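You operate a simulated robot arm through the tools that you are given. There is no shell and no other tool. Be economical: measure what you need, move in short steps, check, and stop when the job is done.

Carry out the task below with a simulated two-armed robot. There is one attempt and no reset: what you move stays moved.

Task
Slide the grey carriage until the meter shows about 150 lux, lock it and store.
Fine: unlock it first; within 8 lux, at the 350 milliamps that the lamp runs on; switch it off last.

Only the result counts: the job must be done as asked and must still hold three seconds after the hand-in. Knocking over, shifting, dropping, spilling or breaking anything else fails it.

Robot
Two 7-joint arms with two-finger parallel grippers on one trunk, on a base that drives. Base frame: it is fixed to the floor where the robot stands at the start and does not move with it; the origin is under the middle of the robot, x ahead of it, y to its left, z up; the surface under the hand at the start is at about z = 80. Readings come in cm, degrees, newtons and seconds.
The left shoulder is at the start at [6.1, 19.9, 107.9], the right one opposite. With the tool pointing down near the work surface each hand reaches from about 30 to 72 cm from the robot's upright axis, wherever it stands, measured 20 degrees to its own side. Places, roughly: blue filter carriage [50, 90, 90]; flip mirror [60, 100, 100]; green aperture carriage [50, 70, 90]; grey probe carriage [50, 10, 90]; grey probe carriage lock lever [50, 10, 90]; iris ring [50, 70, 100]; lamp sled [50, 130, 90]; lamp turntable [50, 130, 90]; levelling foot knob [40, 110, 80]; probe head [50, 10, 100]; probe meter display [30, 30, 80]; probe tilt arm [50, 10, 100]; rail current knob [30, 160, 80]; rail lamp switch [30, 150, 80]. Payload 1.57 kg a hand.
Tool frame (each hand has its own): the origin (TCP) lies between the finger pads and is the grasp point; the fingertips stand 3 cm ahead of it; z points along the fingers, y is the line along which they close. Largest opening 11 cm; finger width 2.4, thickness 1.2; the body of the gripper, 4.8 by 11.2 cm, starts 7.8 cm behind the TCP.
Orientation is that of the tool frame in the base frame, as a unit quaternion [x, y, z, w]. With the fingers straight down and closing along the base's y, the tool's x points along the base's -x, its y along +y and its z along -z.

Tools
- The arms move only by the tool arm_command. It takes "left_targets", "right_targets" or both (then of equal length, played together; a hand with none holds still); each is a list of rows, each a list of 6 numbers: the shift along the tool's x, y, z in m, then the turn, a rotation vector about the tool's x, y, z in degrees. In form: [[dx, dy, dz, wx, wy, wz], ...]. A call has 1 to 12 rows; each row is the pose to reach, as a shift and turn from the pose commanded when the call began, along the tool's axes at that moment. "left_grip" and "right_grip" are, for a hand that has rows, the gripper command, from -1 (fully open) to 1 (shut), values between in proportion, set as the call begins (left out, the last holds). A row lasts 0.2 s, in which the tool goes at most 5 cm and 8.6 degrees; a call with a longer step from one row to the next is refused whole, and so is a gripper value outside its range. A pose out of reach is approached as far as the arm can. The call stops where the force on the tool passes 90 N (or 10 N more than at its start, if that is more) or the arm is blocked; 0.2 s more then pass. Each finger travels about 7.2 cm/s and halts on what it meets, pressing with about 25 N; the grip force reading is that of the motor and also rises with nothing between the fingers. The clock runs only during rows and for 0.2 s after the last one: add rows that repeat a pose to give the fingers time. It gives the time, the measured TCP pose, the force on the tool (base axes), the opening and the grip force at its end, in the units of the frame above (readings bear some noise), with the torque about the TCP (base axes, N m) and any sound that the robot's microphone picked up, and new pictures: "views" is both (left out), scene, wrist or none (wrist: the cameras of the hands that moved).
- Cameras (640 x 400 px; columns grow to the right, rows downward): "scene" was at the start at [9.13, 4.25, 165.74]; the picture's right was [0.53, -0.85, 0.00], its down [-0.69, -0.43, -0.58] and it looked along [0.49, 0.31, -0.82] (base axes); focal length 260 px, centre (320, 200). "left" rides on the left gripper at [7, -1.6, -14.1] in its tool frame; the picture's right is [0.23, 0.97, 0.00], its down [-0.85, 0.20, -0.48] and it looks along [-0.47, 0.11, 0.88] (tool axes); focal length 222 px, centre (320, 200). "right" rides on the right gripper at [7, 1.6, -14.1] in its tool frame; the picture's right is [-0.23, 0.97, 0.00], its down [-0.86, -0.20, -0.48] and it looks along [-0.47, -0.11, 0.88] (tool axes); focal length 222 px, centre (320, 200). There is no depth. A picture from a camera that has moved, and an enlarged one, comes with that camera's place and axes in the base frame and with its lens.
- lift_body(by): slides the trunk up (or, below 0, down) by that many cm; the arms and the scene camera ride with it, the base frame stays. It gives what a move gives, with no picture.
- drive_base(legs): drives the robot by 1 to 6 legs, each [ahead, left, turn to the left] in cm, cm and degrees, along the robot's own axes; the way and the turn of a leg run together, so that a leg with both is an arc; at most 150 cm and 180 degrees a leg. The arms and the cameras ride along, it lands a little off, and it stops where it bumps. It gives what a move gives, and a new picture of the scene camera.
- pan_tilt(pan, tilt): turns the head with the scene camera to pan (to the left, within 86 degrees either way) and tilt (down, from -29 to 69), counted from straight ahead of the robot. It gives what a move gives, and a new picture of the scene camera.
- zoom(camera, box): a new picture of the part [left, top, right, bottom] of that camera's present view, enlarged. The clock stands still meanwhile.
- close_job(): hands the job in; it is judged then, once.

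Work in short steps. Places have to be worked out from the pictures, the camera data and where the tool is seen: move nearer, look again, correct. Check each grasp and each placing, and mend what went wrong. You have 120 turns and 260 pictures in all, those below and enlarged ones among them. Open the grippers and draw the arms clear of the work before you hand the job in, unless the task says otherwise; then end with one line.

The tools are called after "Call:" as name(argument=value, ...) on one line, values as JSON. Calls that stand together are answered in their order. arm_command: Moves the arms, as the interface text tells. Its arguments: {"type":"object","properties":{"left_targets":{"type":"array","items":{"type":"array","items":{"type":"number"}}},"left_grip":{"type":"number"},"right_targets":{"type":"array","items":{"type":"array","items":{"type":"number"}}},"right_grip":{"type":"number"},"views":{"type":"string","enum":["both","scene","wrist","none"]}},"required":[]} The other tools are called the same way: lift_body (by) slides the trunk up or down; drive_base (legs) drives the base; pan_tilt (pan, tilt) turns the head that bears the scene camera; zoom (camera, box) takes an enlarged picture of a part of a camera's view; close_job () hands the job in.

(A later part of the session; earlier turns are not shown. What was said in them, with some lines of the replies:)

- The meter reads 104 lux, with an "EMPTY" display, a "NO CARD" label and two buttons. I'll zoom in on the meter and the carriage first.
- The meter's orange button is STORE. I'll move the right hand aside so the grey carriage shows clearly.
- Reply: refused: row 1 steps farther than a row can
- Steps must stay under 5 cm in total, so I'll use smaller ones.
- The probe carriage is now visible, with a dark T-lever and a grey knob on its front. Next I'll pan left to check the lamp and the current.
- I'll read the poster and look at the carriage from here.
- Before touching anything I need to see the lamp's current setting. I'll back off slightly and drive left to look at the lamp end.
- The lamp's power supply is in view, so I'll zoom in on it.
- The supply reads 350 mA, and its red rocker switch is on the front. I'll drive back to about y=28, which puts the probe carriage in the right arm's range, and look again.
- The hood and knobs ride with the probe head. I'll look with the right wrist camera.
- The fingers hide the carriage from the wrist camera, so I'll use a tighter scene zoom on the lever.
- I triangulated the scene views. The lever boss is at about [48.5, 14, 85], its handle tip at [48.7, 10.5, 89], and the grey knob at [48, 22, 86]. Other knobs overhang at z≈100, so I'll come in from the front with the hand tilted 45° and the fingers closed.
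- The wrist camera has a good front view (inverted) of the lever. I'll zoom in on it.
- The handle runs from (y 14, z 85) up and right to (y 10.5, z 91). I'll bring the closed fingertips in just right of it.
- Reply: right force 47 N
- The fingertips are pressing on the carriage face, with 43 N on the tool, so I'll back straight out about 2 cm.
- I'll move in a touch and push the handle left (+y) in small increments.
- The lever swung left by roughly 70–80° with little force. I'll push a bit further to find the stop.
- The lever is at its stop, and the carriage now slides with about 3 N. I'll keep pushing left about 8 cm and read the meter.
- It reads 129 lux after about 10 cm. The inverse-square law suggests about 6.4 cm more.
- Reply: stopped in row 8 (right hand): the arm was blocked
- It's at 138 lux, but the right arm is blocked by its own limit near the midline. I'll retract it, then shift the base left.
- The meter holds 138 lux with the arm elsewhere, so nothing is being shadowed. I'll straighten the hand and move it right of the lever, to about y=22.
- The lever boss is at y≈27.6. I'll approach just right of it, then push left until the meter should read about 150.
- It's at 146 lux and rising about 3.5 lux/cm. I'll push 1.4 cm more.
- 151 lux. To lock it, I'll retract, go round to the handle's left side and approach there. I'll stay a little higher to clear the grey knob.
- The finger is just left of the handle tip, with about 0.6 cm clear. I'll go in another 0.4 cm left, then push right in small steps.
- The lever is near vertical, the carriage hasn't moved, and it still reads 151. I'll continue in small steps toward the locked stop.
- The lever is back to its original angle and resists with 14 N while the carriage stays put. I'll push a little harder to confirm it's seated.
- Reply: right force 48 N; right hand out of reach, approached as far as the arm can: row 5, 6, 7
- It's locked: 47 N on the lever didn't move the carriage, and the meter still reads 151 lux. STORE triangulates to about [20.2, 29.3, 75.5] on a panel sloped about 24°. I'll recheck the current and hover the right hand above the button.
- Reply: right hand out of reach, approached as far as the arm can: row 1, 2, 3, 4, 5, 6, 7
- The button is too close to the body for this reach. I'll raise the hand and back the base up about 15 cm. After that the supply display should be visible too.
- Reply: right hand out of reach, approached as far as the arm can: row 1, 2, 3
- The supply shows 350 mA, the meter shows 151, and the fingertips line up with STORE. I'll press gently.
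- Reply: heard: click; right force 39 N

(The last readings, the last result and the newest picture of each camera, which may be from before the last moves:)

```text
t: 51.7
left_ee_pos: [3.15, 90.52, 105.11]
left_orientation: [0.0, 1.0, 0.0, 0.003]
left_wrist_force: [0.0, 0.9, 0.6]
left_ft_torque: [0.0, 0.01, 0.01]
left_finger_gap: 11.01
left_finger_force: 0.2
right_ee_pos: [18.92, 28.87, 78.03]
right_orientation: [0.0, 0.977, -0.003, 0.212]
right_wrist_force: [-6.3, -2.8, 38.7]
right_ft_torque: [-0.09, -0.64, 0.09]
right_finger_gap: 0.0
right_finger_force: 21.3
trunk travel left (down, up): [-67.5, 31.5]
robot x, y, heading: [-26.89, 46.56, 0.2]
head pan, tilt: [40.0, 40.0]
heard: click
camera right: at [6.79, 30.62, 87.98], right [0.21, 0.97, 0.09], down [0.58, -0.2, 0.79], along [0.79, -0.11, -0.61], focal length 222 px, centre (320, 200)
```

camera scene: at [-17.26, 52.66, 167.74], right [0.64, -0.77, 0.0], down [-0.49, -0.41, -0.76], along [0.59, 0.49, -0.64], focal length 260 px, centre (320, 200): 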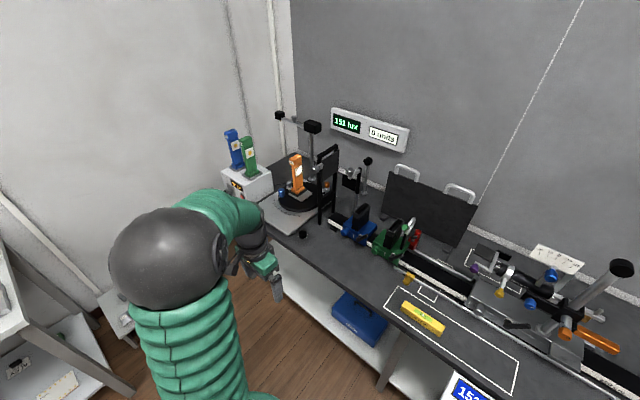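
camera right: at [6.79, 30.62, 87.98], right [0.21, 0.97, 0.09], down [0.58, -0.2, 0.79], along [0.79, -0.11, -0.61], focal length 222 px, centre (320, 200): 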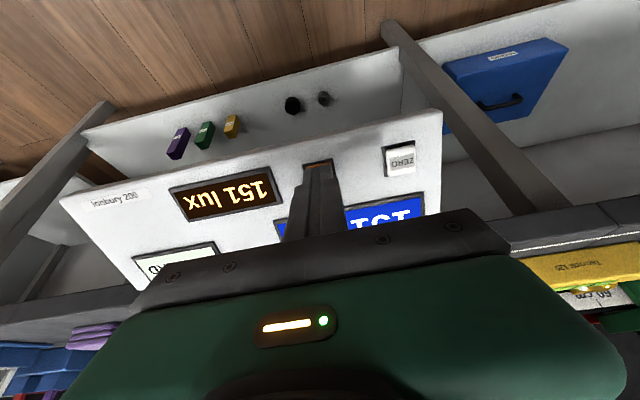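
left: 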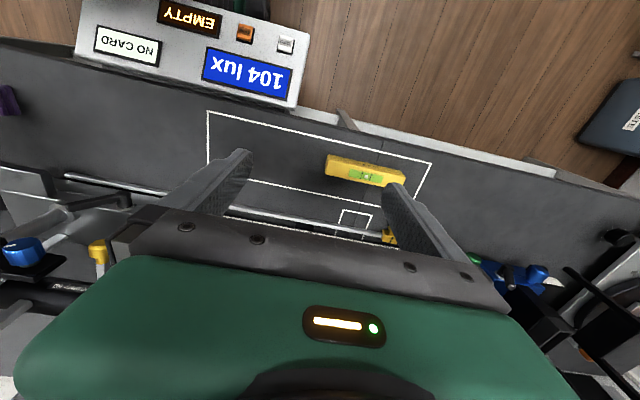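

"Click", and STORE now shows 151 lux. I'll retract the hand straight back, then go to the lamp switch.

Call:
arm_command(right_targets=[[0, 0, -0.03, 0, 0, 0], [0, 0, -0.07, 0, 0, 0], [0, 0, -0.11, 0, 0, 0], [0, 0, -0.15, 0, 0, 0]], views="wrist")

Call:
drive_base(legs=[[0, 55, 0]])

Call:
pan_tilt(pan=70, tilt=50)

```text
t: 52.7
left_ee_pos: [3.57, 90.34, 104.62]
left_orientation: [0.0, 1.0, -0.001, 0.001]
left_wrist_force: [-0.3, 0.4, 0.4]
left_ft_torque: [-0.02, 0.0, 0.03]
left_finger_gap: 10.99
left_finger_force: 0.1
right_ee_pos: [13.12, 29.03, 91.46]
right_orientation: [0.0, 0.979, -0.003, 0.205]
right_wrist_force: [-0.5, -0.2, -0.1]
right_ft_torque: [-0.02, -0.02, 0.0]
right_finger_gap: 0.03
right_finger_force: 21.1
trunk travel left (down, up): [-67.5, 31.5]
robot x, y, heading: [-26.73, 46.93, -0.0]
head pan, tilt: [40.0, 40.0]
camera right: at [0.92, 30.72, 101.49], right [0.21, 0.97, 0.09], down [0.59, -0.2, 0.78], along [0.78, -0.11, -0.62], focal length 222 px, centre (320, 200)
```

right: 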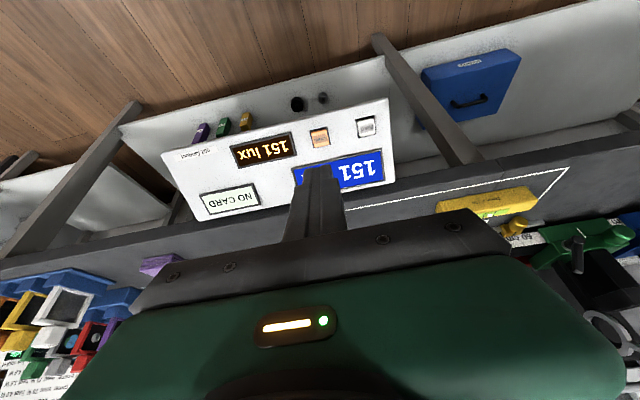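

```text
t: 55.9
left_ee_pos: [3.42, 145.27, 104.93]
left_orientation: [-0.002, 1.0, 0.002, 0.002]
left_wrist_force: [0.4, -0.2, -0.1]
left_ft_torque: [0.0, 0.03, 0.0]
left_finger_gap: 10.99
left_finger_force: 0.0
right_ee_pos: [13.22, 84.08, 91.22]
right_orientation: [-0.002, 0.978, -0.001, 0.206]
right_wrist_force: [-0.1, 0.7, -0.6]
right_ft_torque: [-0.02, 0.0, -0.02]
right_finger_gap: 0.0
right_finger_force: 22.2
trunk travel left (down, up): [-67.5, 31.5]
robot x, y, heading: [-26.94, 101.96, 0.2]
head pan, tilt: [40.0, 40.0]
camera scene: at [-17.39, 107.4, 167.76], right [0.65, -0.76, 0.0], down [-0.49, -0.41, -0.77], along [0.58, 0.5, -0.64], focal length 260 px, centre (320, 200)
```

scene: 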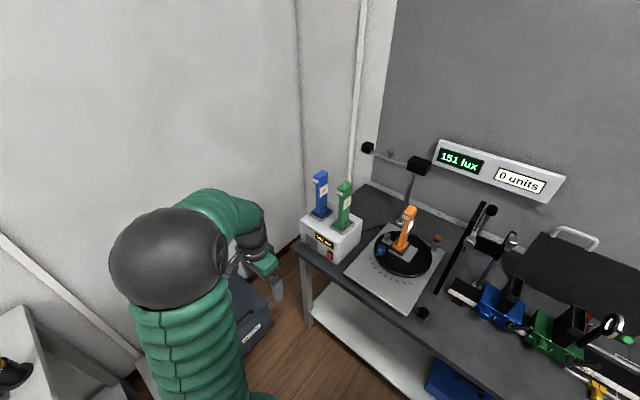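

```text
t: 56.8
left_ee_pos: [3.38, 145.67, 104.8]
left_orientation: [-0.001, 1.0, 0.0, 0.0]
left_wrist_force: [-0.4, 0.9, -0.1]
left_ft_torque: [-0.05, -0.02, 0.0]
left_finger_gap: 10.99
left_finger_force: 0.1
right_ee_pos: [13.14, 84.21, 91.29]
right_orientation: [-0.002, 0.979, -0.002, 0.205]
right_wrist_force: [-0.6, -0.1, -0.4]
right_ft_torque: [0.02, -0.04, 0.02]
right_finger_gap: 0.02
right_finger_force: 21.1
trunk travel left (down, up): [-67.5, 31.5]
robot x, y, heading: [-26.65, 102.26, -0.0]
head pan, tilt: [70.0, 50.0]
camera scene: at [-21.28, 109.56, 166.33], right [0.94, -0.34, 0.0], down [-0.26, -0.72, -0.64], along [0.22, 0.6, -0.77], focal length 260 px, centre (320, 200)
```

scene: 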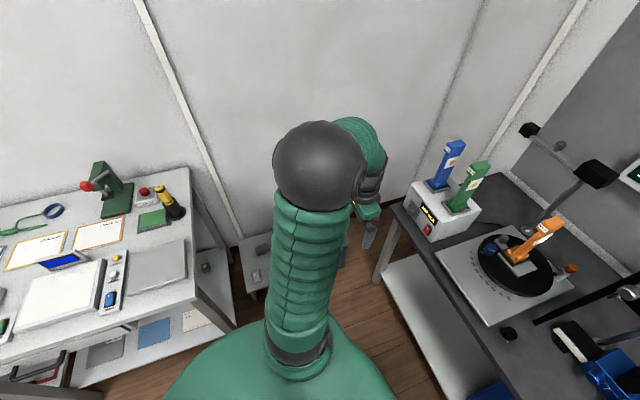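

Next I'll raise the right hand well clear, then move the base forward and left so the left hand can reach the switch at about [37, 150, 82].

Call:
arm_command(right_targets=[[-0.011, 0, -0.044, 0, 0, 0], [-0.022, 0, -0.088, 0, 0, 0], [-0.034, 0, -0.132, 0, 0, 0], [-0.045, 0, -0.177, 0, 0, 0]], views="none")

Call:
drive_base(legs=[[14, 12, 0]])

Call:
arm_command(left_targets=[[0, 0, 0, 0, 0, 0], [0, 0, 0, 0, 0, 0]], left_grip=1, views="wrist")

```text
t: 57.8
left_ee_pos: [3.21, 145.47, 105.03]
left_orientation: [-0.002, 1.0, 0.002, 0.003]
left_wrist_force: [-0.2, -0.1, 0.1]
left_ft_torque: [0.01, -0.01, -0.01]
left_finger_gap: 10.99
left_finger_force: 0.1
right_ee_pos: [9.8, 84.08, 109.23]
right_orientation: [-0.002, 0.978, -0.002, 0.206]
right_wrist_force: [-0.4, 0.1, -0.4]
right_ft_torque: [-0.01, -0.01, 0.02]
right_finger_gap: 0.0
right_finger_force: 21.5
right hand out of reach, approached as far as the arm can: row 1, 2, 3
trunk travel left (down, up): [-67.5, 31.5]
robot x, y, heading: [-26.75, 102.37, 0.4]
head pan, tilt: [70.0, 50.0]
```

```text
t: 59.3
left_ee_pos: [17.02, 157.27, 105.14]
left_orientation: [-0.003, 1.0, 0.004, 0.002]
left_wrist_force: [0.4, -0.8, 0.1]
left_ft_torque: [0.04, 0.0, 0.01]
left_finger_gap: 10.99
left_finger_force: 0.1
right_ee_pos: [23.84, 96.01, 109.22]
right_orientation: [-0.002, 0.978, 0.0, 0.207]
right_wrist_force: [-0.7, -0.5, 0.1]
right_ft_torque: [0.05, -0.03, 0.03]
right_finger_gap: 0.01
right_finger_force: 21.1
trunk travel left (down, up): [-67.5, 31.5]
robot x, y, heading: [-13.06, 114.1, 0.4]
head pan, tilt: [70.0, 50.0]
camera scene: at [-7.77, 120.9, 166.37], right [0.94, -0.34, 0.0], down [-0.26, -0.72, -0.65], along [0.22, 0.61, -0.76], focal length 260 px, centre (320, 200)
```

scene: 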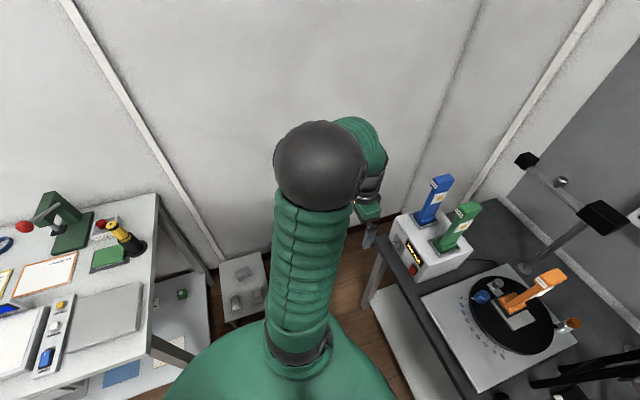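

```text
t: 59.9
left_ee_pos: [17.06, 157.4, 105.05]
left_orientation: [-0.002, 1.0, 0.002, 0.002]
left_wrist_force: [-0.2, -0.2, 0.7]
left_ft_torque: [0.06, 0.0, -0.02]
left_finger_gap: 2.66
left_finger_force: 0.3
right_ee_pos: [23.87, 96.15, 109.24]
right_orientation: [-0.003, 0.979, -0.001, 0.206]
right_wrist_force: [-0.2, -0.1, 0.0]
right_ft_torque: [0.0, -0.01, 0.02]
right_finger_gap: 0.0
right_finger_force: 21.3
trunk travel left (down, up): [-67.5, 31.5]
robot x, y, heading: [-13.36, 114.01, 0.3]
head pan, tilt: [70.0, 50.0]
camera left: at [10.12, 155.79, 119.03], right [-0.23, 0.97, 0.0], down [0.85, 0.2, 0.48], along [0.47, 0.11, -0.88], focal length 222 px, centre (320, 200)
```

left: 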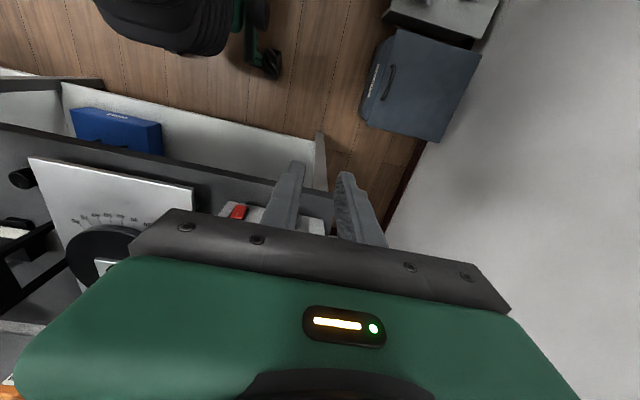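

I'll tilt the left hand forward about 60° and bring it in front of the switch for a look.

Call:
arm_command(left_targets=[[-0.005, -0.009, 0.015, 0, -7.5, 0], [-0.01, -0.018, 0.03, 0, -15, 0], [-0.015, -0.027, 0.045, 0, -22.5, 0], [-0.02, -0.036, 0.06, 0, -30, 0], [-0.025, -0.045, 0.075, 0, -37.5, 0], [-0.03, -0.054, 0.09, 0, -45, 0], [-0.035, -0.06, 0.105, 0, -52.5, 0], [-0.04, -0.06, 0.12, 0, -60, 0], [-0.04, -0.06, 0.12, 0, -60, 0]], left_grip=1, views="wrist")

Call:
zoom(camera="left", box=[220, 50, 460, 200])

```text
t: 61.9
left_ee_pos: [21.55, 152.97, 91.97]
left_orientation: [-0.001, 0.865, 0.002, 0.502]
left_wrist_force: [0.3, 0.1, -1.1]
left_ft_torque: [-0.01, -0.03, 0.05]
left_finger_gap: 0.0
left_finger_force: 21.5
left hand out of reach, approached as far as the arm can: row 5, 6, 7, 8, 9
right_ee_pos: [23.91, 96.43, 109.25]
right_orientation: [-0.003, 0.978, -0.001, 0.207]
right_wrist_force: [0.2, -0.1, -0.7]
right_ft_torque: [-0.01, -0.05, -0.02]
right_finger_gap: 0.02
right_finger_force: 21.5
trunk travel left (down, up): [-67.5, 31.5]
robot x, y, heading: [-13.2, 114.11, 0.2]
head pan, tilt: [70.0, 50.0]
camera left: at [5.88, 151.21, 92.99], right [-0.12, 0.97, -0.2], down [0.01, 0.2, 0.98], along [0.99, 0.11, -0.03], focal length 222 px, centre (320, 200)
```

left: 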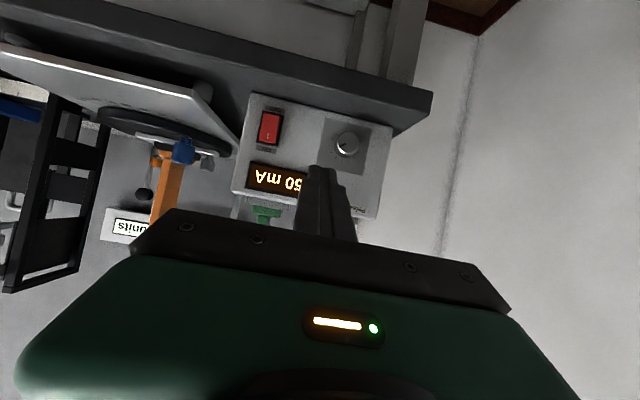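

```text
2.67 times, centred on (340, 125) of left
camera zoom: at [5.88, 151.21, 92.99], right [-0.12, 0.97, -0.2], down [0.01, 0.2, 0.98], along [0.99, 0.11, -0.03], focal length 592 px, centre (267, 400)
```

zoom: 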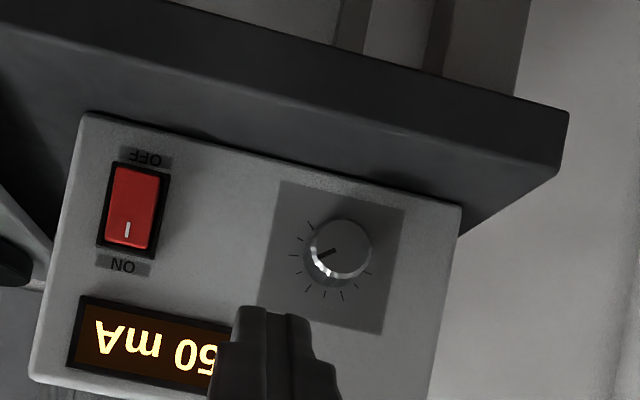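

The labels show ON at the physical top and OFF at the bottom. The rocker's centre is at about [34.3, 146.6, 84.5]. I'll move the closed fingertips to just in front of its lower (OFF) half.

Call:
arm_command(left_targets=[[0.015, -0.016, 0.03, 0, 0, 0], [0.03, -0.032, 0.06, 0, 0, 0], [0.0445, -0.048, 0.094, 0, 0, 0], [0.0445, -0.048, 0.094, 0, 0, 0]], views="wrist")

Call:
zoom(camera="left", box=[220, 50, 460, 200])

```text
t: 62.9
left_ee_pos: [27.72, 148.07, 83.53]
left_orientation: [-0.003, 0.865, 0.002, 0.502]
left_wrist_force: [0.1, -0.4, 0.6]
left_ft_torque: [0.02, 0.0, 0.01]
left_finger_gap: 0.01
left_finger_force: 20.9
right_ee_pos: [24.03, 96.46, 109.23]
right_orientation: [-0.004, 0.979, -0.002, 0.206]
right_wrist_force: [0.0, 0.3, -0.5]
right_ft_torque: [0.01, -0.02, 0.04]
right_finger_gap: 0.01
right_finger_force: 21.6
trunk travel left (down, up): [-67.5, 31.5]
robot x, y, heading: [-12.72, 114.05, 0.3]
head pan, tilt: [70.0, 50.0]
camera left: at [11.95, 146.46, 84.36], right [-0.12, 0.97, -0.2], down [0.01, 0.2, 0.98], along [0.99, 0.12, -0.03], focal length 222 px, centre (320, 200)
```

left: 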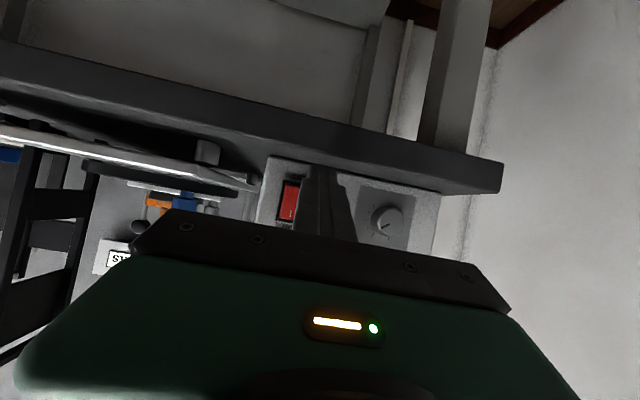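

```text
2.67 times, centred on (340, 125) of left
camera zoom: at [11.95, 146.46, 84.36], right [-0.12, 0.97, -0.2], down [0.01, 0.2, 0.98], along [0.99, 0.12, -0.03], focal length 592 px, centre (267, 400)
```

zoom: 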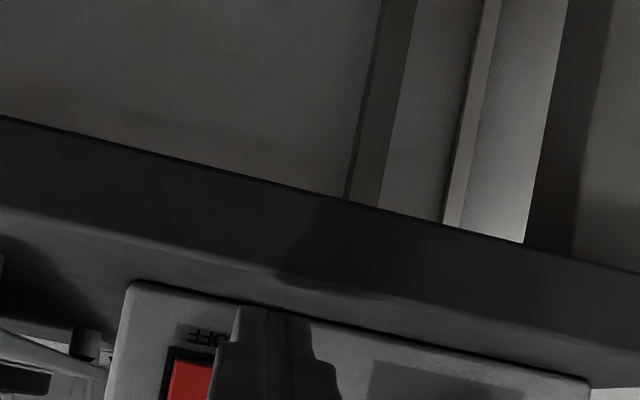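

The finger is about 1.9 cm too far left of the rocker, and the height is right. I'll shift it sideways.

Call:
arm_command(left_targets=[[0, -0.019, 0, 0, 0, 0], [0, -0.019, 0, 0, 0, 0]], views="wrist")

Call:
zoom(camera="left", box=[220, 100, 460, 250])

```text
t: 63.5
left_ee_pos: [27.82, 146.28, 83.5]
left_orientation: [-0.002, 0.865, 0.002, 0.501]
left_wrist_force: [0.2, 0.0, -0.1]
left_ft_torque: [-0.01, 0.01, 0.01]
left_finger_gap: 0.01
left_finger_force: 21.7
right_ee_pos: [24.01, 96.4, 109.28]
right_orientation: [-0.003, 0.979, -0.002, 0.206]
right_wrist_force: [-0.1, 0.1, 0.1]
right_ft_torque: [0.01, -0.02, 0.03]
right_finger_gap: 0.0
right_finger_force: 21.6
trunk travel left (down, up): [-67.5, 31.5]
robot x, y, heading: [-12.96, 113.89, 0.0]
head pan, tilt: [70.0, 50.0]
camera left: at [12.0, 144.49, 84.39], right [-0.12, 0.97, -0.2], down [0.01, 0.2, 0.98], along [0.99, 0.12, -0.03], focal length 222 px, centre (320, 200)
```

left: 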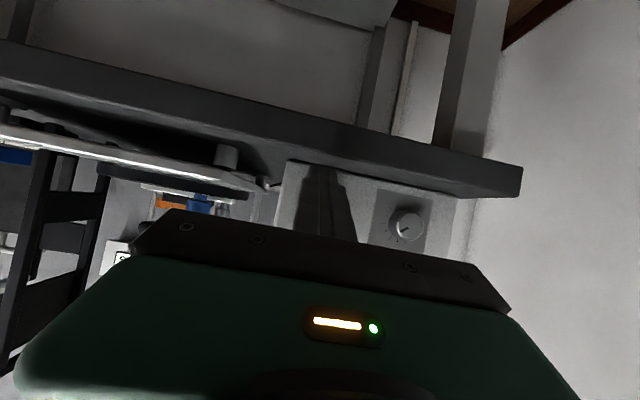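

```text
2.67 times, centred on (340, 175) of left
camera zoom: at [12.0, 144.49, 84.39], right [-0.12, 0.97, -0.2], down [0.01, 0.2, 0.98], along [0.99, 0.12, -0.03], focal length 592 px, centre (267, 267)
```

zoom: 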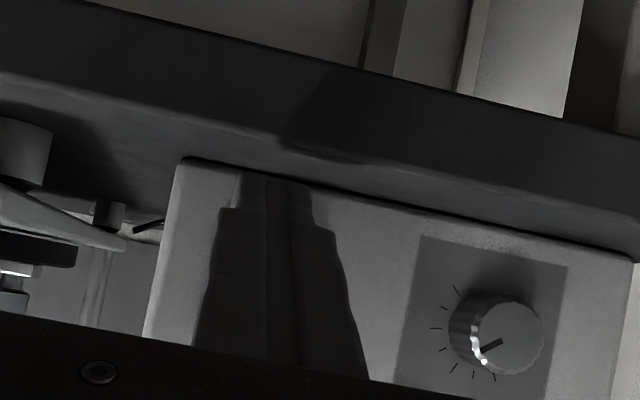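

It's aligned with the OFF half. I'll press forward horizontally in small steps.

Call:
arm_command(left_targets=[[-0.01, 0, 0.0173, 0, 0, 0], [-0.013, 0, 0.0225, 0, 0, 0], [-0.0155, 0, 0.0268, 0, 0, 0], [-0.0165, 0, 0.0286, 0, 0, 0]], views="wrist")

```text
t: 64.5
left_ee_pos: [31.01, 146.21, 83.5]
left_orientation: [-0.002, 0.865, 0.002, 0.502]
left_wrist_force: [0.3, 1.0, -1.2]
left_ft_torque: [-0.03, -0.02, -0.02]
left_finger_gap: 0.0
left_finger_force: 21.3
right_ee_pos: [24.13, 96.28, 109.3]
right_orientation: [-0.004, 0.979, -0.001, 0.206]
right_wrist_force: [0.0, 0.7, -0.2]
right_ft_torque: [-0.02, 0.0, -0.01]
right_finger_gap: 0.01
right_finger_force: 21.6
trunk travel left (down, up): [-67.5, 31.5]
robot x, y, heading: [-12.83, 113.85, 0.3]
head pan, tilt: [70.0, 50.0]
camera left: at [15.34, 144.55, 84.39], right [-0.12, 0.97, -0.2], down [0.01, 0.2, 0.98], along [0.99, 0.12, -0.03], focal length 222 px, centre (320, 200)
```

left: 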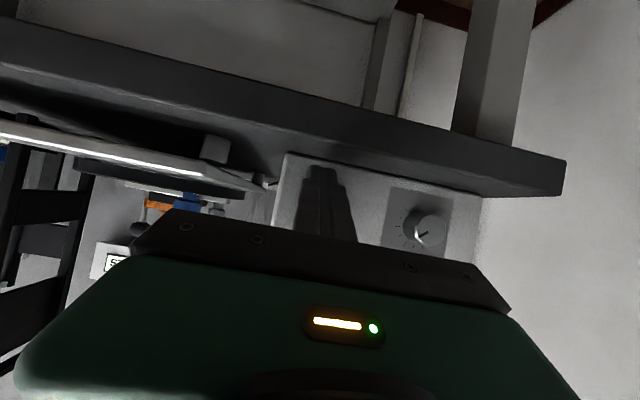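

There's no contact yet, so I'll advance further in small steps.

Call:
arm_command(left_targets=[[-0.003, 0, 0.0052, 0, 0, 0], [-0.006, 0, 0.0104, 0, 0, 0], [-0.008, 0, 0.0139, 0, 0, 0], [-0.01, 0, 0.0173, 0, 0, 0]], views="wrist")

```text
t: 65.5
left_ee_pos: [31.43, 146.26, 83.44]
left_orientation: [-0.006, 0.869, 0.003, 0.495]
left_wrist_force: [-71.0, -5.5, -7.2]
left_ft_torque: [-0.18, 0.6, -0.25]
left_finger_gap: 0.03
left_finger_force: 21.3
right_ee_pos: [22.95, 96.38, 109.55]
right_orientation: [-0.004, 0.978, -0.001, 0.21]
right_wrist_force: [-0.4, 0.3, -0.1]
right_ft_torque: [0.01, -0.03, 0.03]
right_finger_gap: 0.02
right_finger_force: 21.0
trunk travel left (down, up): [-67.5, 31.5]
robot x, y, heading: [-12.4, 114.49, 0.3]
head pan, tilt: [70.0, 50.0]
camera left: at [15.73, 144.42, 84.63], right [-0.13, 0.97, -0.2], down [0.02, 0.2, 0.98], along [0.99, 0.12, -0.05], focal length 222 px, centre (320, 200)
```

left: 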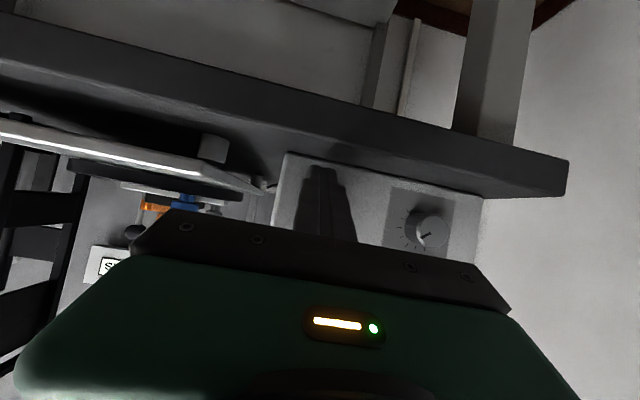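

I got 71 N but heard no click. I'll back off and see what state the rocker is in.

Call:
arm_command(left_targets=[[0.02, 0, -0.0346, 0, 0, 0], [0.02, 0.03, -0.06, 0, 0, 0], [0.02, 0.06, -0.08, 0, 0, 0], [0.02, 0.06, -0.08, 0, 0, 0]], views="both")

Call:
zoom(camera="left", box=[200, 80, 440, 230])

```text
t: 66.5
left_ee_pos: [25.16, 152.25, 85.7]
left_orientation: [-0.002, 0.866, 0.001, 0.5]
left_wrist_force: [-0.1, -0.5, 0.0]
left_ft_torque: [0.01, -0.01, -0.03]
left_finger_gap: 0.01
left_finger_force: 21.5
right_ee_pos: [24.12, 96.51, 109.17]
right_orientation: [-0.003, 0.979, -0.003, 0.205]
right_wrist_force: [0.5, -0.1, 0.2]
right_ft_torque: [0.02, 0.0, -0.02]
right_finger_gap: 0.0
right_finger_force: 21.0
trunk travel left (down, up): [-67.5, 31.5]
robot x, y, heading: [-12.85, 114.07, 0.5]
head pan, tilt: [70.0, 50.0]
camera scene: at [-7.14, 121.68, 166.31], right [0.94, -0.34, 0.0], down [-0.26, -0.72, -0.64], along [0.21, 0.6, -0.77], focal length 260 px, centre (320, 200)
camera left: at [9.51, 150.52, 86.7], right [-0.12, 0.97, -0.2], down [0.01, 0.2, 0.98], along [0.99, 0.11, -0.03], focal length 222 px, centre (320, 200)
```

scene: 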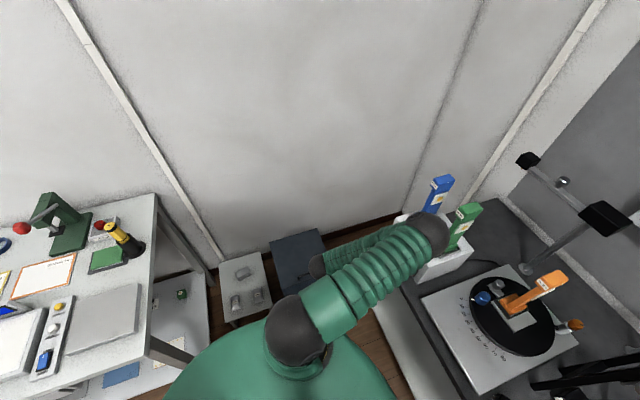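
left: 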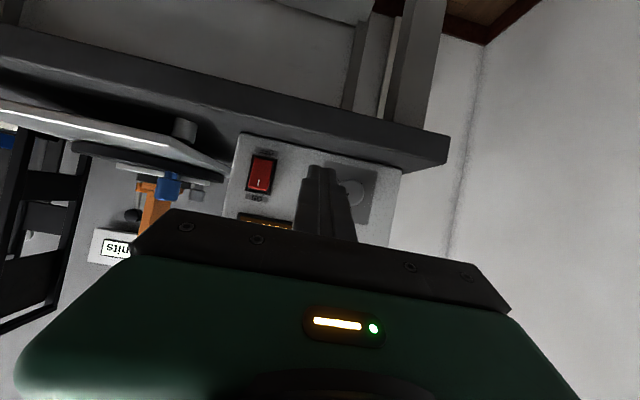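

```text
2.67 times, centred on (320, 155) of left
camera zoom: at [9.51, 150.52, 86.7], right [-0.12, 0.97, -0.2], down [0.01, 0.2, 0.98], along [0.99, 0.11, -0.03], focal length 592 px, centre (320, 320)
```

zoom: 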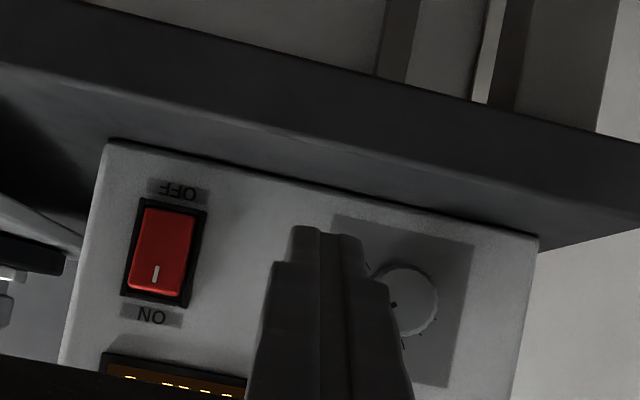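

The display is still lit, so it's still ON. I'll look closely at which way the rocker leans.

Call:
zoom(camera="left", box=[236, 136, 296, 216])

```text
5.00 times, centred on (266, 176) of left
camera zoom: at [9.51, 150.52, 86.7], right [-0.12, 0.97, -0.2], down [0.01, 0.2, 0.98], along [0.99, 0.11, -0.03], focal length 1111 px, centre (590, 320)
```

zoom: 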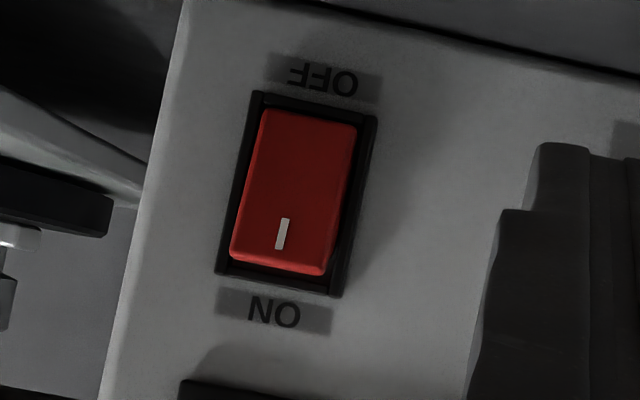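

The contact was probably just below the rocker, because the finger end is narrower than I assumed. I'll retry about 0.9 cm higher, still on the lower half.

Call:
arm_command(left_targets=[[-0.003, -0.03, 0.015, 0, 0, 0], [-0.0094, -0.0585, 0.044, 0, 0, 0], [-0.0094, -0.0585, 0.044, 0, 0, 0], [-0.0144, -0.0585, 0.0527, 0, 0, 0], [-0.0174, -0.0585, 0.0579, 0, 0, 0], [-0.0194, -0.0585, 0.0613, 0, 0, 0], [-0.0209, -0.0585, 0.0639, 0, 0, 0]], views="wrist")

```text
t: 68.1
left_ee_pos: [31.22, 146.34, 84.45]
left_orientation: [-0.003, 0.866, 0.003, 0.5]
left_wrist_force: [-25.7, -3.2, -4.1]
left_ft_torque: [0.24, 0.25, -0.08]
left_finger_gap: 0.0
left_finger_force: 21.2
right_ee_pos: [23.68, 96.35, 109.29]
right_orientation: [-0.003, 0.978, -0.002, 0.207]
right_wrist_force: [0.1, 0.1, -0.3]
right_ft_torque: [0.0, 0.02, -0.01]
right_finger_gap: 0.01
right_finger_force: 21.3
trunk travel left (down, up): [-67.5, 31.5]
robot x, y, heading: [-12.62, 114.24, 0.4]
head pan, tilt: [70.0, 50.0]
camera left: at [15.42, 144.66, 85.36], right [-0.12, 0.97, -0.2], down [0.01, 0.2, 0.98], along [0.99, 0.12, -0.04], focal length 222 px, centre (320, 200)
```

left: 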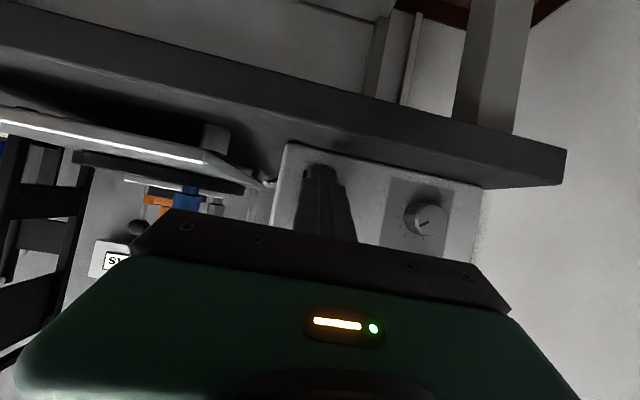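

It made contact again without a click. I'll retract and check the rocker's profile from the scene camera above.

Call:
arm_command(left_targets=[[0.02, 0, -0.0346, 0, 0, 0], [0.02, 0.04, -0.06, 0, 0, 0], [0.02, 0.08, -0.09, 0, 0, 0], [0.0, 0.12, -0.12, 0, 0, 0], [-0.03, 0.15, -0.12, 0, 0, 0]], views="scene")

Call:
zoom(camera="scene", box=[380, 190, 480, 290])

```text
refused: row 4 steps farther than a row can; nothing moved
```

```text
4.00 times, centred on (430, 240) of scene
camera zoom: at [-8.0, 121.48, 166.34], right [0.94, -0.34, 0.0], down [-0.26, -0.72, -0.64], along [0.22, 0.61, -0.77], focal length 1041 px, centre (-120, 40)
```

zoom: 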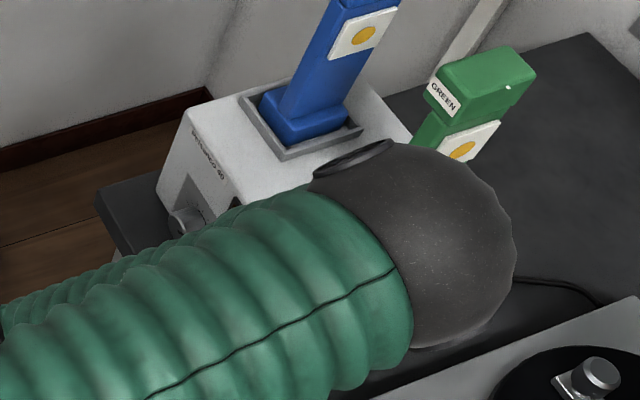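

Call:
arm_command(left_targets=[[0.02, 0, -0.0346, 0, 0, 0], [0.02, 0.03, -0.06, 0, 0, 0], [0.01, 0.06, -0.085, 0, 0, 0], [-0.01, 0.09, -0.11, 0, 0, 0], [-0.03, 0.12, -0.13, 0, 0, 0], [-0.03, 0.15, -0.15, 0, 0, 0], [-0.03, 0.15, -0.15, 0, 0, 0]], views="scene")

Call:
zoom(camera="scene", box=[380, 190, 480, 290])

```text
t: 69.7
left_ee_pos: [20.02, 161.54, 94.85]
left_orientation: [-0.002, 0.866, 0.001, 0.501]
left_wrist_force: [-0.2, 0.2, 0.5]
left_ft_torque: [0.03, 0.04, -0.01]
left_finger_gap: 0.02
left_finger_force: 21.3
right_ee_pos: [24.04, 96.51, 109.12]
right_orientation: [-0.003, 0.979, -0.003, 0.206]
right_wrist_force: [-1.1, -0.3, -0.6]
right_ft_torque: [-0.05, -0.03, -0.01]
right_finger_gap: 0.0
right_finger_force: 21.2
trunk travel left (down, up): [-67.5, 31.5]
robot x, y, heading: [-13.37, 114.06, 0.2]
head pan, tilt: [70.0, 50.0]
camera scene: at [-7.38, 121.74, 166.32], right [0.94, -0.34, 0.0], down [-0.26, -0.72, -0.64], along [0.22, 0.6, -0.77], focal length 260 px, centre (320, 200)
```

scene: 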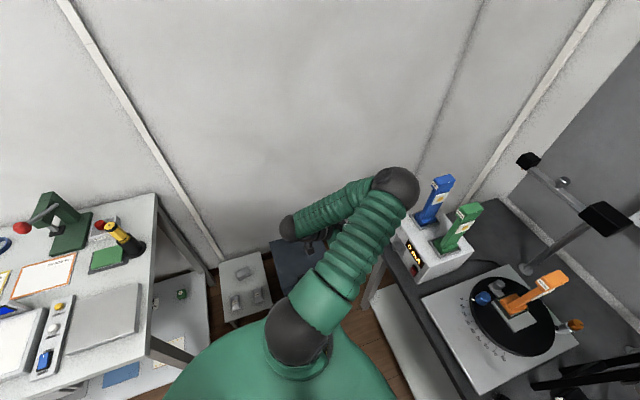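

```text
4.00 times, centred on (430, 240) of scene
camera zoom: at [-7.38, 121.74, 166.32], right [0.94, -0.34, 0.0], down [-0.26, -0.72, -0.64], along [0.22, 0.6, -0.77], focal length 1041 px, centre (-120, 40)
```

zoom: 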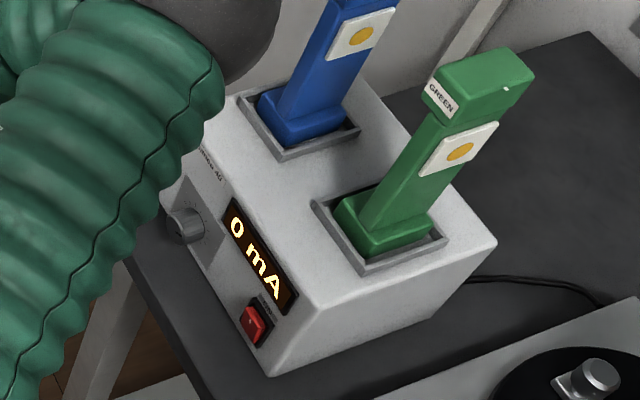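

The display now reads 0 mA and the rocker's top half stands proud, so the second press switched the lamp off. I'll open the grippers, draw clear and check the meter.

Call:
drive_base(legs=[[-15, -50, 0]])

Call:
arm_command(left_targets=[[0, 0, -0.03, 0, 0, 0], [0, 0, -0.03, 0, 0, 0], [0, 0, -0.03, 0, 0, 0], [0, 0, -0.03, 0, 0, 0]], right_targets=[[0, 0, 0, 0, 0, 0], [0, 0, 0, 0, 0, 0], [0, 0, 0, 0, 0, 0], [0, 0, 0, 0, 0, 0]], left_grip=-1, right_grip=-1, views="none")

Call:
pan_tilt(pan=-20, tilt=45)

Call:
zoom(camera="scene", box=[220, 120, 480, 300])

Call:
pan_tilt(pan=45, tilt=40)

```text
t: 72.8
left_ee_pos: [5.3, 111.31, 94.49]
left_orientation: [-0.003, 0.866, 0.0, 0.501]
left_wrist_force: [0.4, -0.6, -0.6]
left_ft_torque: [-0.03, -0.04, -0.01]
left_finger_gap: 0.0
left_finger_force: 21.0
right_ee_pos: [9.21, 46.47, 109.26]
right_orientation: [-0.003, 0.979, -0.005, 0.205]
right_wrist_force: [-0.5, 0.7, -0.1]
right_ft_torque: [0.02, 0.03, 0.0]
right_finger_gap: 0.0
right_finger_force: 21.4
trunk travel left (down, up): [-67.5, 31.5]
robot x, y, heading: [-27.52, 63.5, -0.1]
head pan, tilt: [70.0, 50.0]
camera scene: at [-22.22, 71.82, 166.3], right [0.94, -0.34, 0.0], down [-0.26, -0.72, -0.64], along [0.22, 0.6, -0.77], focal length 260 px, centre (320, 200)
```

scene: 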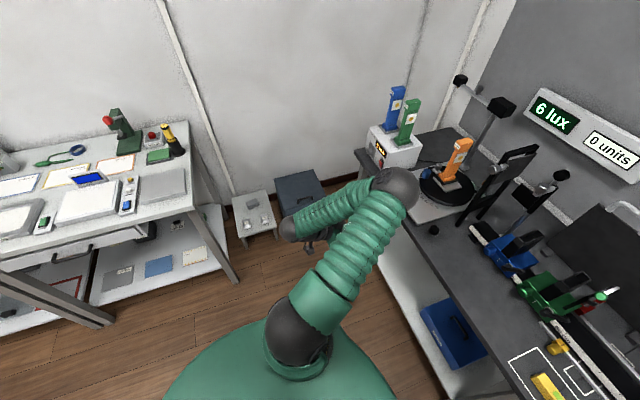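

```text
t: 73.8
left_ee_pos: [2.73, 110.92, 96.29]
left_orientation: [-0.001, 0.865, 0.001, 0.501]
left_wrist_force: [-0.3, -0.1, -0.9]
left_ft_torque: [0.02, 0.0, 0.0]
left_finger_gap: 10.97
left_finger_force: 0.1
right_ee_pos: [9.05, 46.0, 109.19]
right_orientation: [-0.002, 0.979, -0.001, 0.206]
right_wrist_force: [-0.2, -1.7, -0.4]
right_ft_torque: [-0.03, 0.01, -0.03]
right_finger_gap: 10.96
right_finger_force: 0.0
trunk travel left (down, up): [-67.5, 31.5]
robot x, y, heading: [-27.82, 63.78, 0.5]
head pan, tilt: [70.0, 50.0]
```

```text
t: 75.4
left_ee_pos: [2.67, 110.97, 96.18]
left_orientation: [-0.001, 0.866, 0.001, 0.501]
left_wrist_force: [0.2, 0.3, -1.2]
left_ft_torque: [0.0, 0.01, -0.02]
left_finger_gap: 10.97
left_finger_force: 0.0
right_ee_pos: [9.1, 46.03, 109.26]
right_orientation: [-0.003, 0.979, -0.002, 0.206]
right_wrist_force: [-0.2, 0.0, -0.4]
right_ft_torque: [0.03, 0.0, -0.01]
right_finger_gap: 11.02
right_finger_force: 0.1
trunk travel left (down, up): [-67.5, 31.5]
robot x, y, heading: [-27.98, 63.5, 0.6]
head pan, tilt: [-20.0, 45.0]
camera scene: at [-17.23, 61.25, 167.03], right [-0.34, -0.94, 0.0], down [-0.67, 0.24, -0.71], along [0.66, -0.24, -0.71], focal length 260 px, centre (320, 200)
```

scene: 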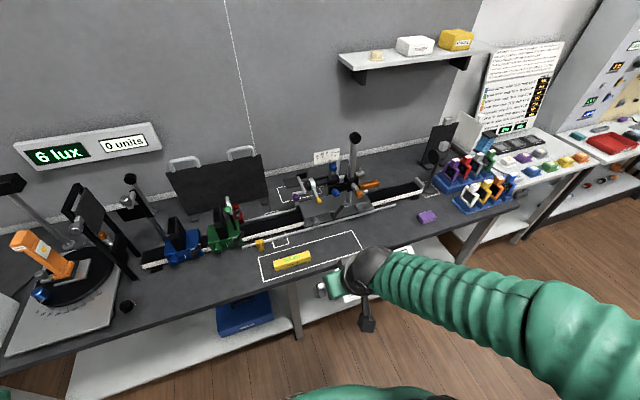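

```text
2.22 times, centred on (350, 210) of scene
camera zoom: at [-17.23, 61.25, 167.03], right [-0.34, -0.94, 0.0], down [-0.67, 0.24, -0.71], along [0.66, -0.24, -0.71], focal length 579 px, centre (253, 178)
```

zoom: 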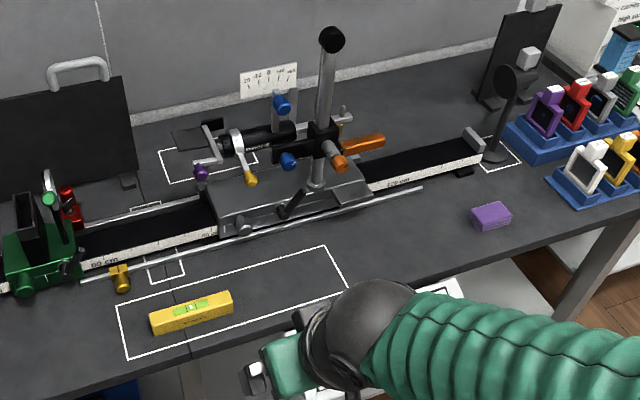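

```text
t: 76.8
left_ee_pos: [2.78, 110.9, 96.1]
left_orientation: [-0.002, 0.866, 0.002, 0.501]
left_wrist_force: [-0.4, -0.3, 0.1]
left_ft_torque: [0.0, -0.04, -0.03]
left_finger_gap: 11.03
left_finger_force: 0.0
right_ee_pos: [9.16, 46.0, 109.2]
right_orientation: [-0.003, 0.978, -0.002, 0.207]
right_wrist_force: [-0.2, 0.5, 0.3]
right_ft_torque: [0.04, -0.02, 0.01]
right_finger_gap: 11.03
right_finger_force: 0.0
trunk travel left (down, up): [-67.5, 31.5]
robot x, y, heading: [-28.07, 63.51, 0.3]
head pan, tilt: [45.0, 40.0]
camera scene: at [-18.89, 70.04, 167.74], right [0.71, -0.7, 0.0], down [-0.45, -0.46, -0.77], along [0.54, 0.54, -0.64], focal length 260 px, centre (320, 200)
```

scene: 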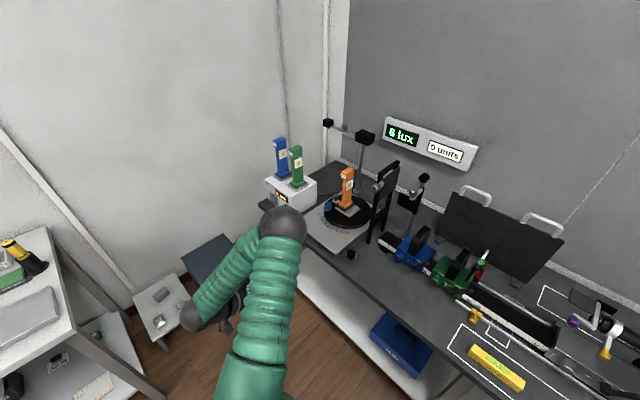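

The lamp is off with only ambient light (6 lux) on the meter. The carriage is locked in place, 151 lux is stored, nothing looks disturbed, and both hands are open and clear. I'm handing the job in.

Call:
close_job()

```text
The job is handed in.
```

I slid the grey carriage until the meter showed 151 lux at 350 mA, locked it, stored the reading, and switched the lamp off last; the supply now reads 0 mA.
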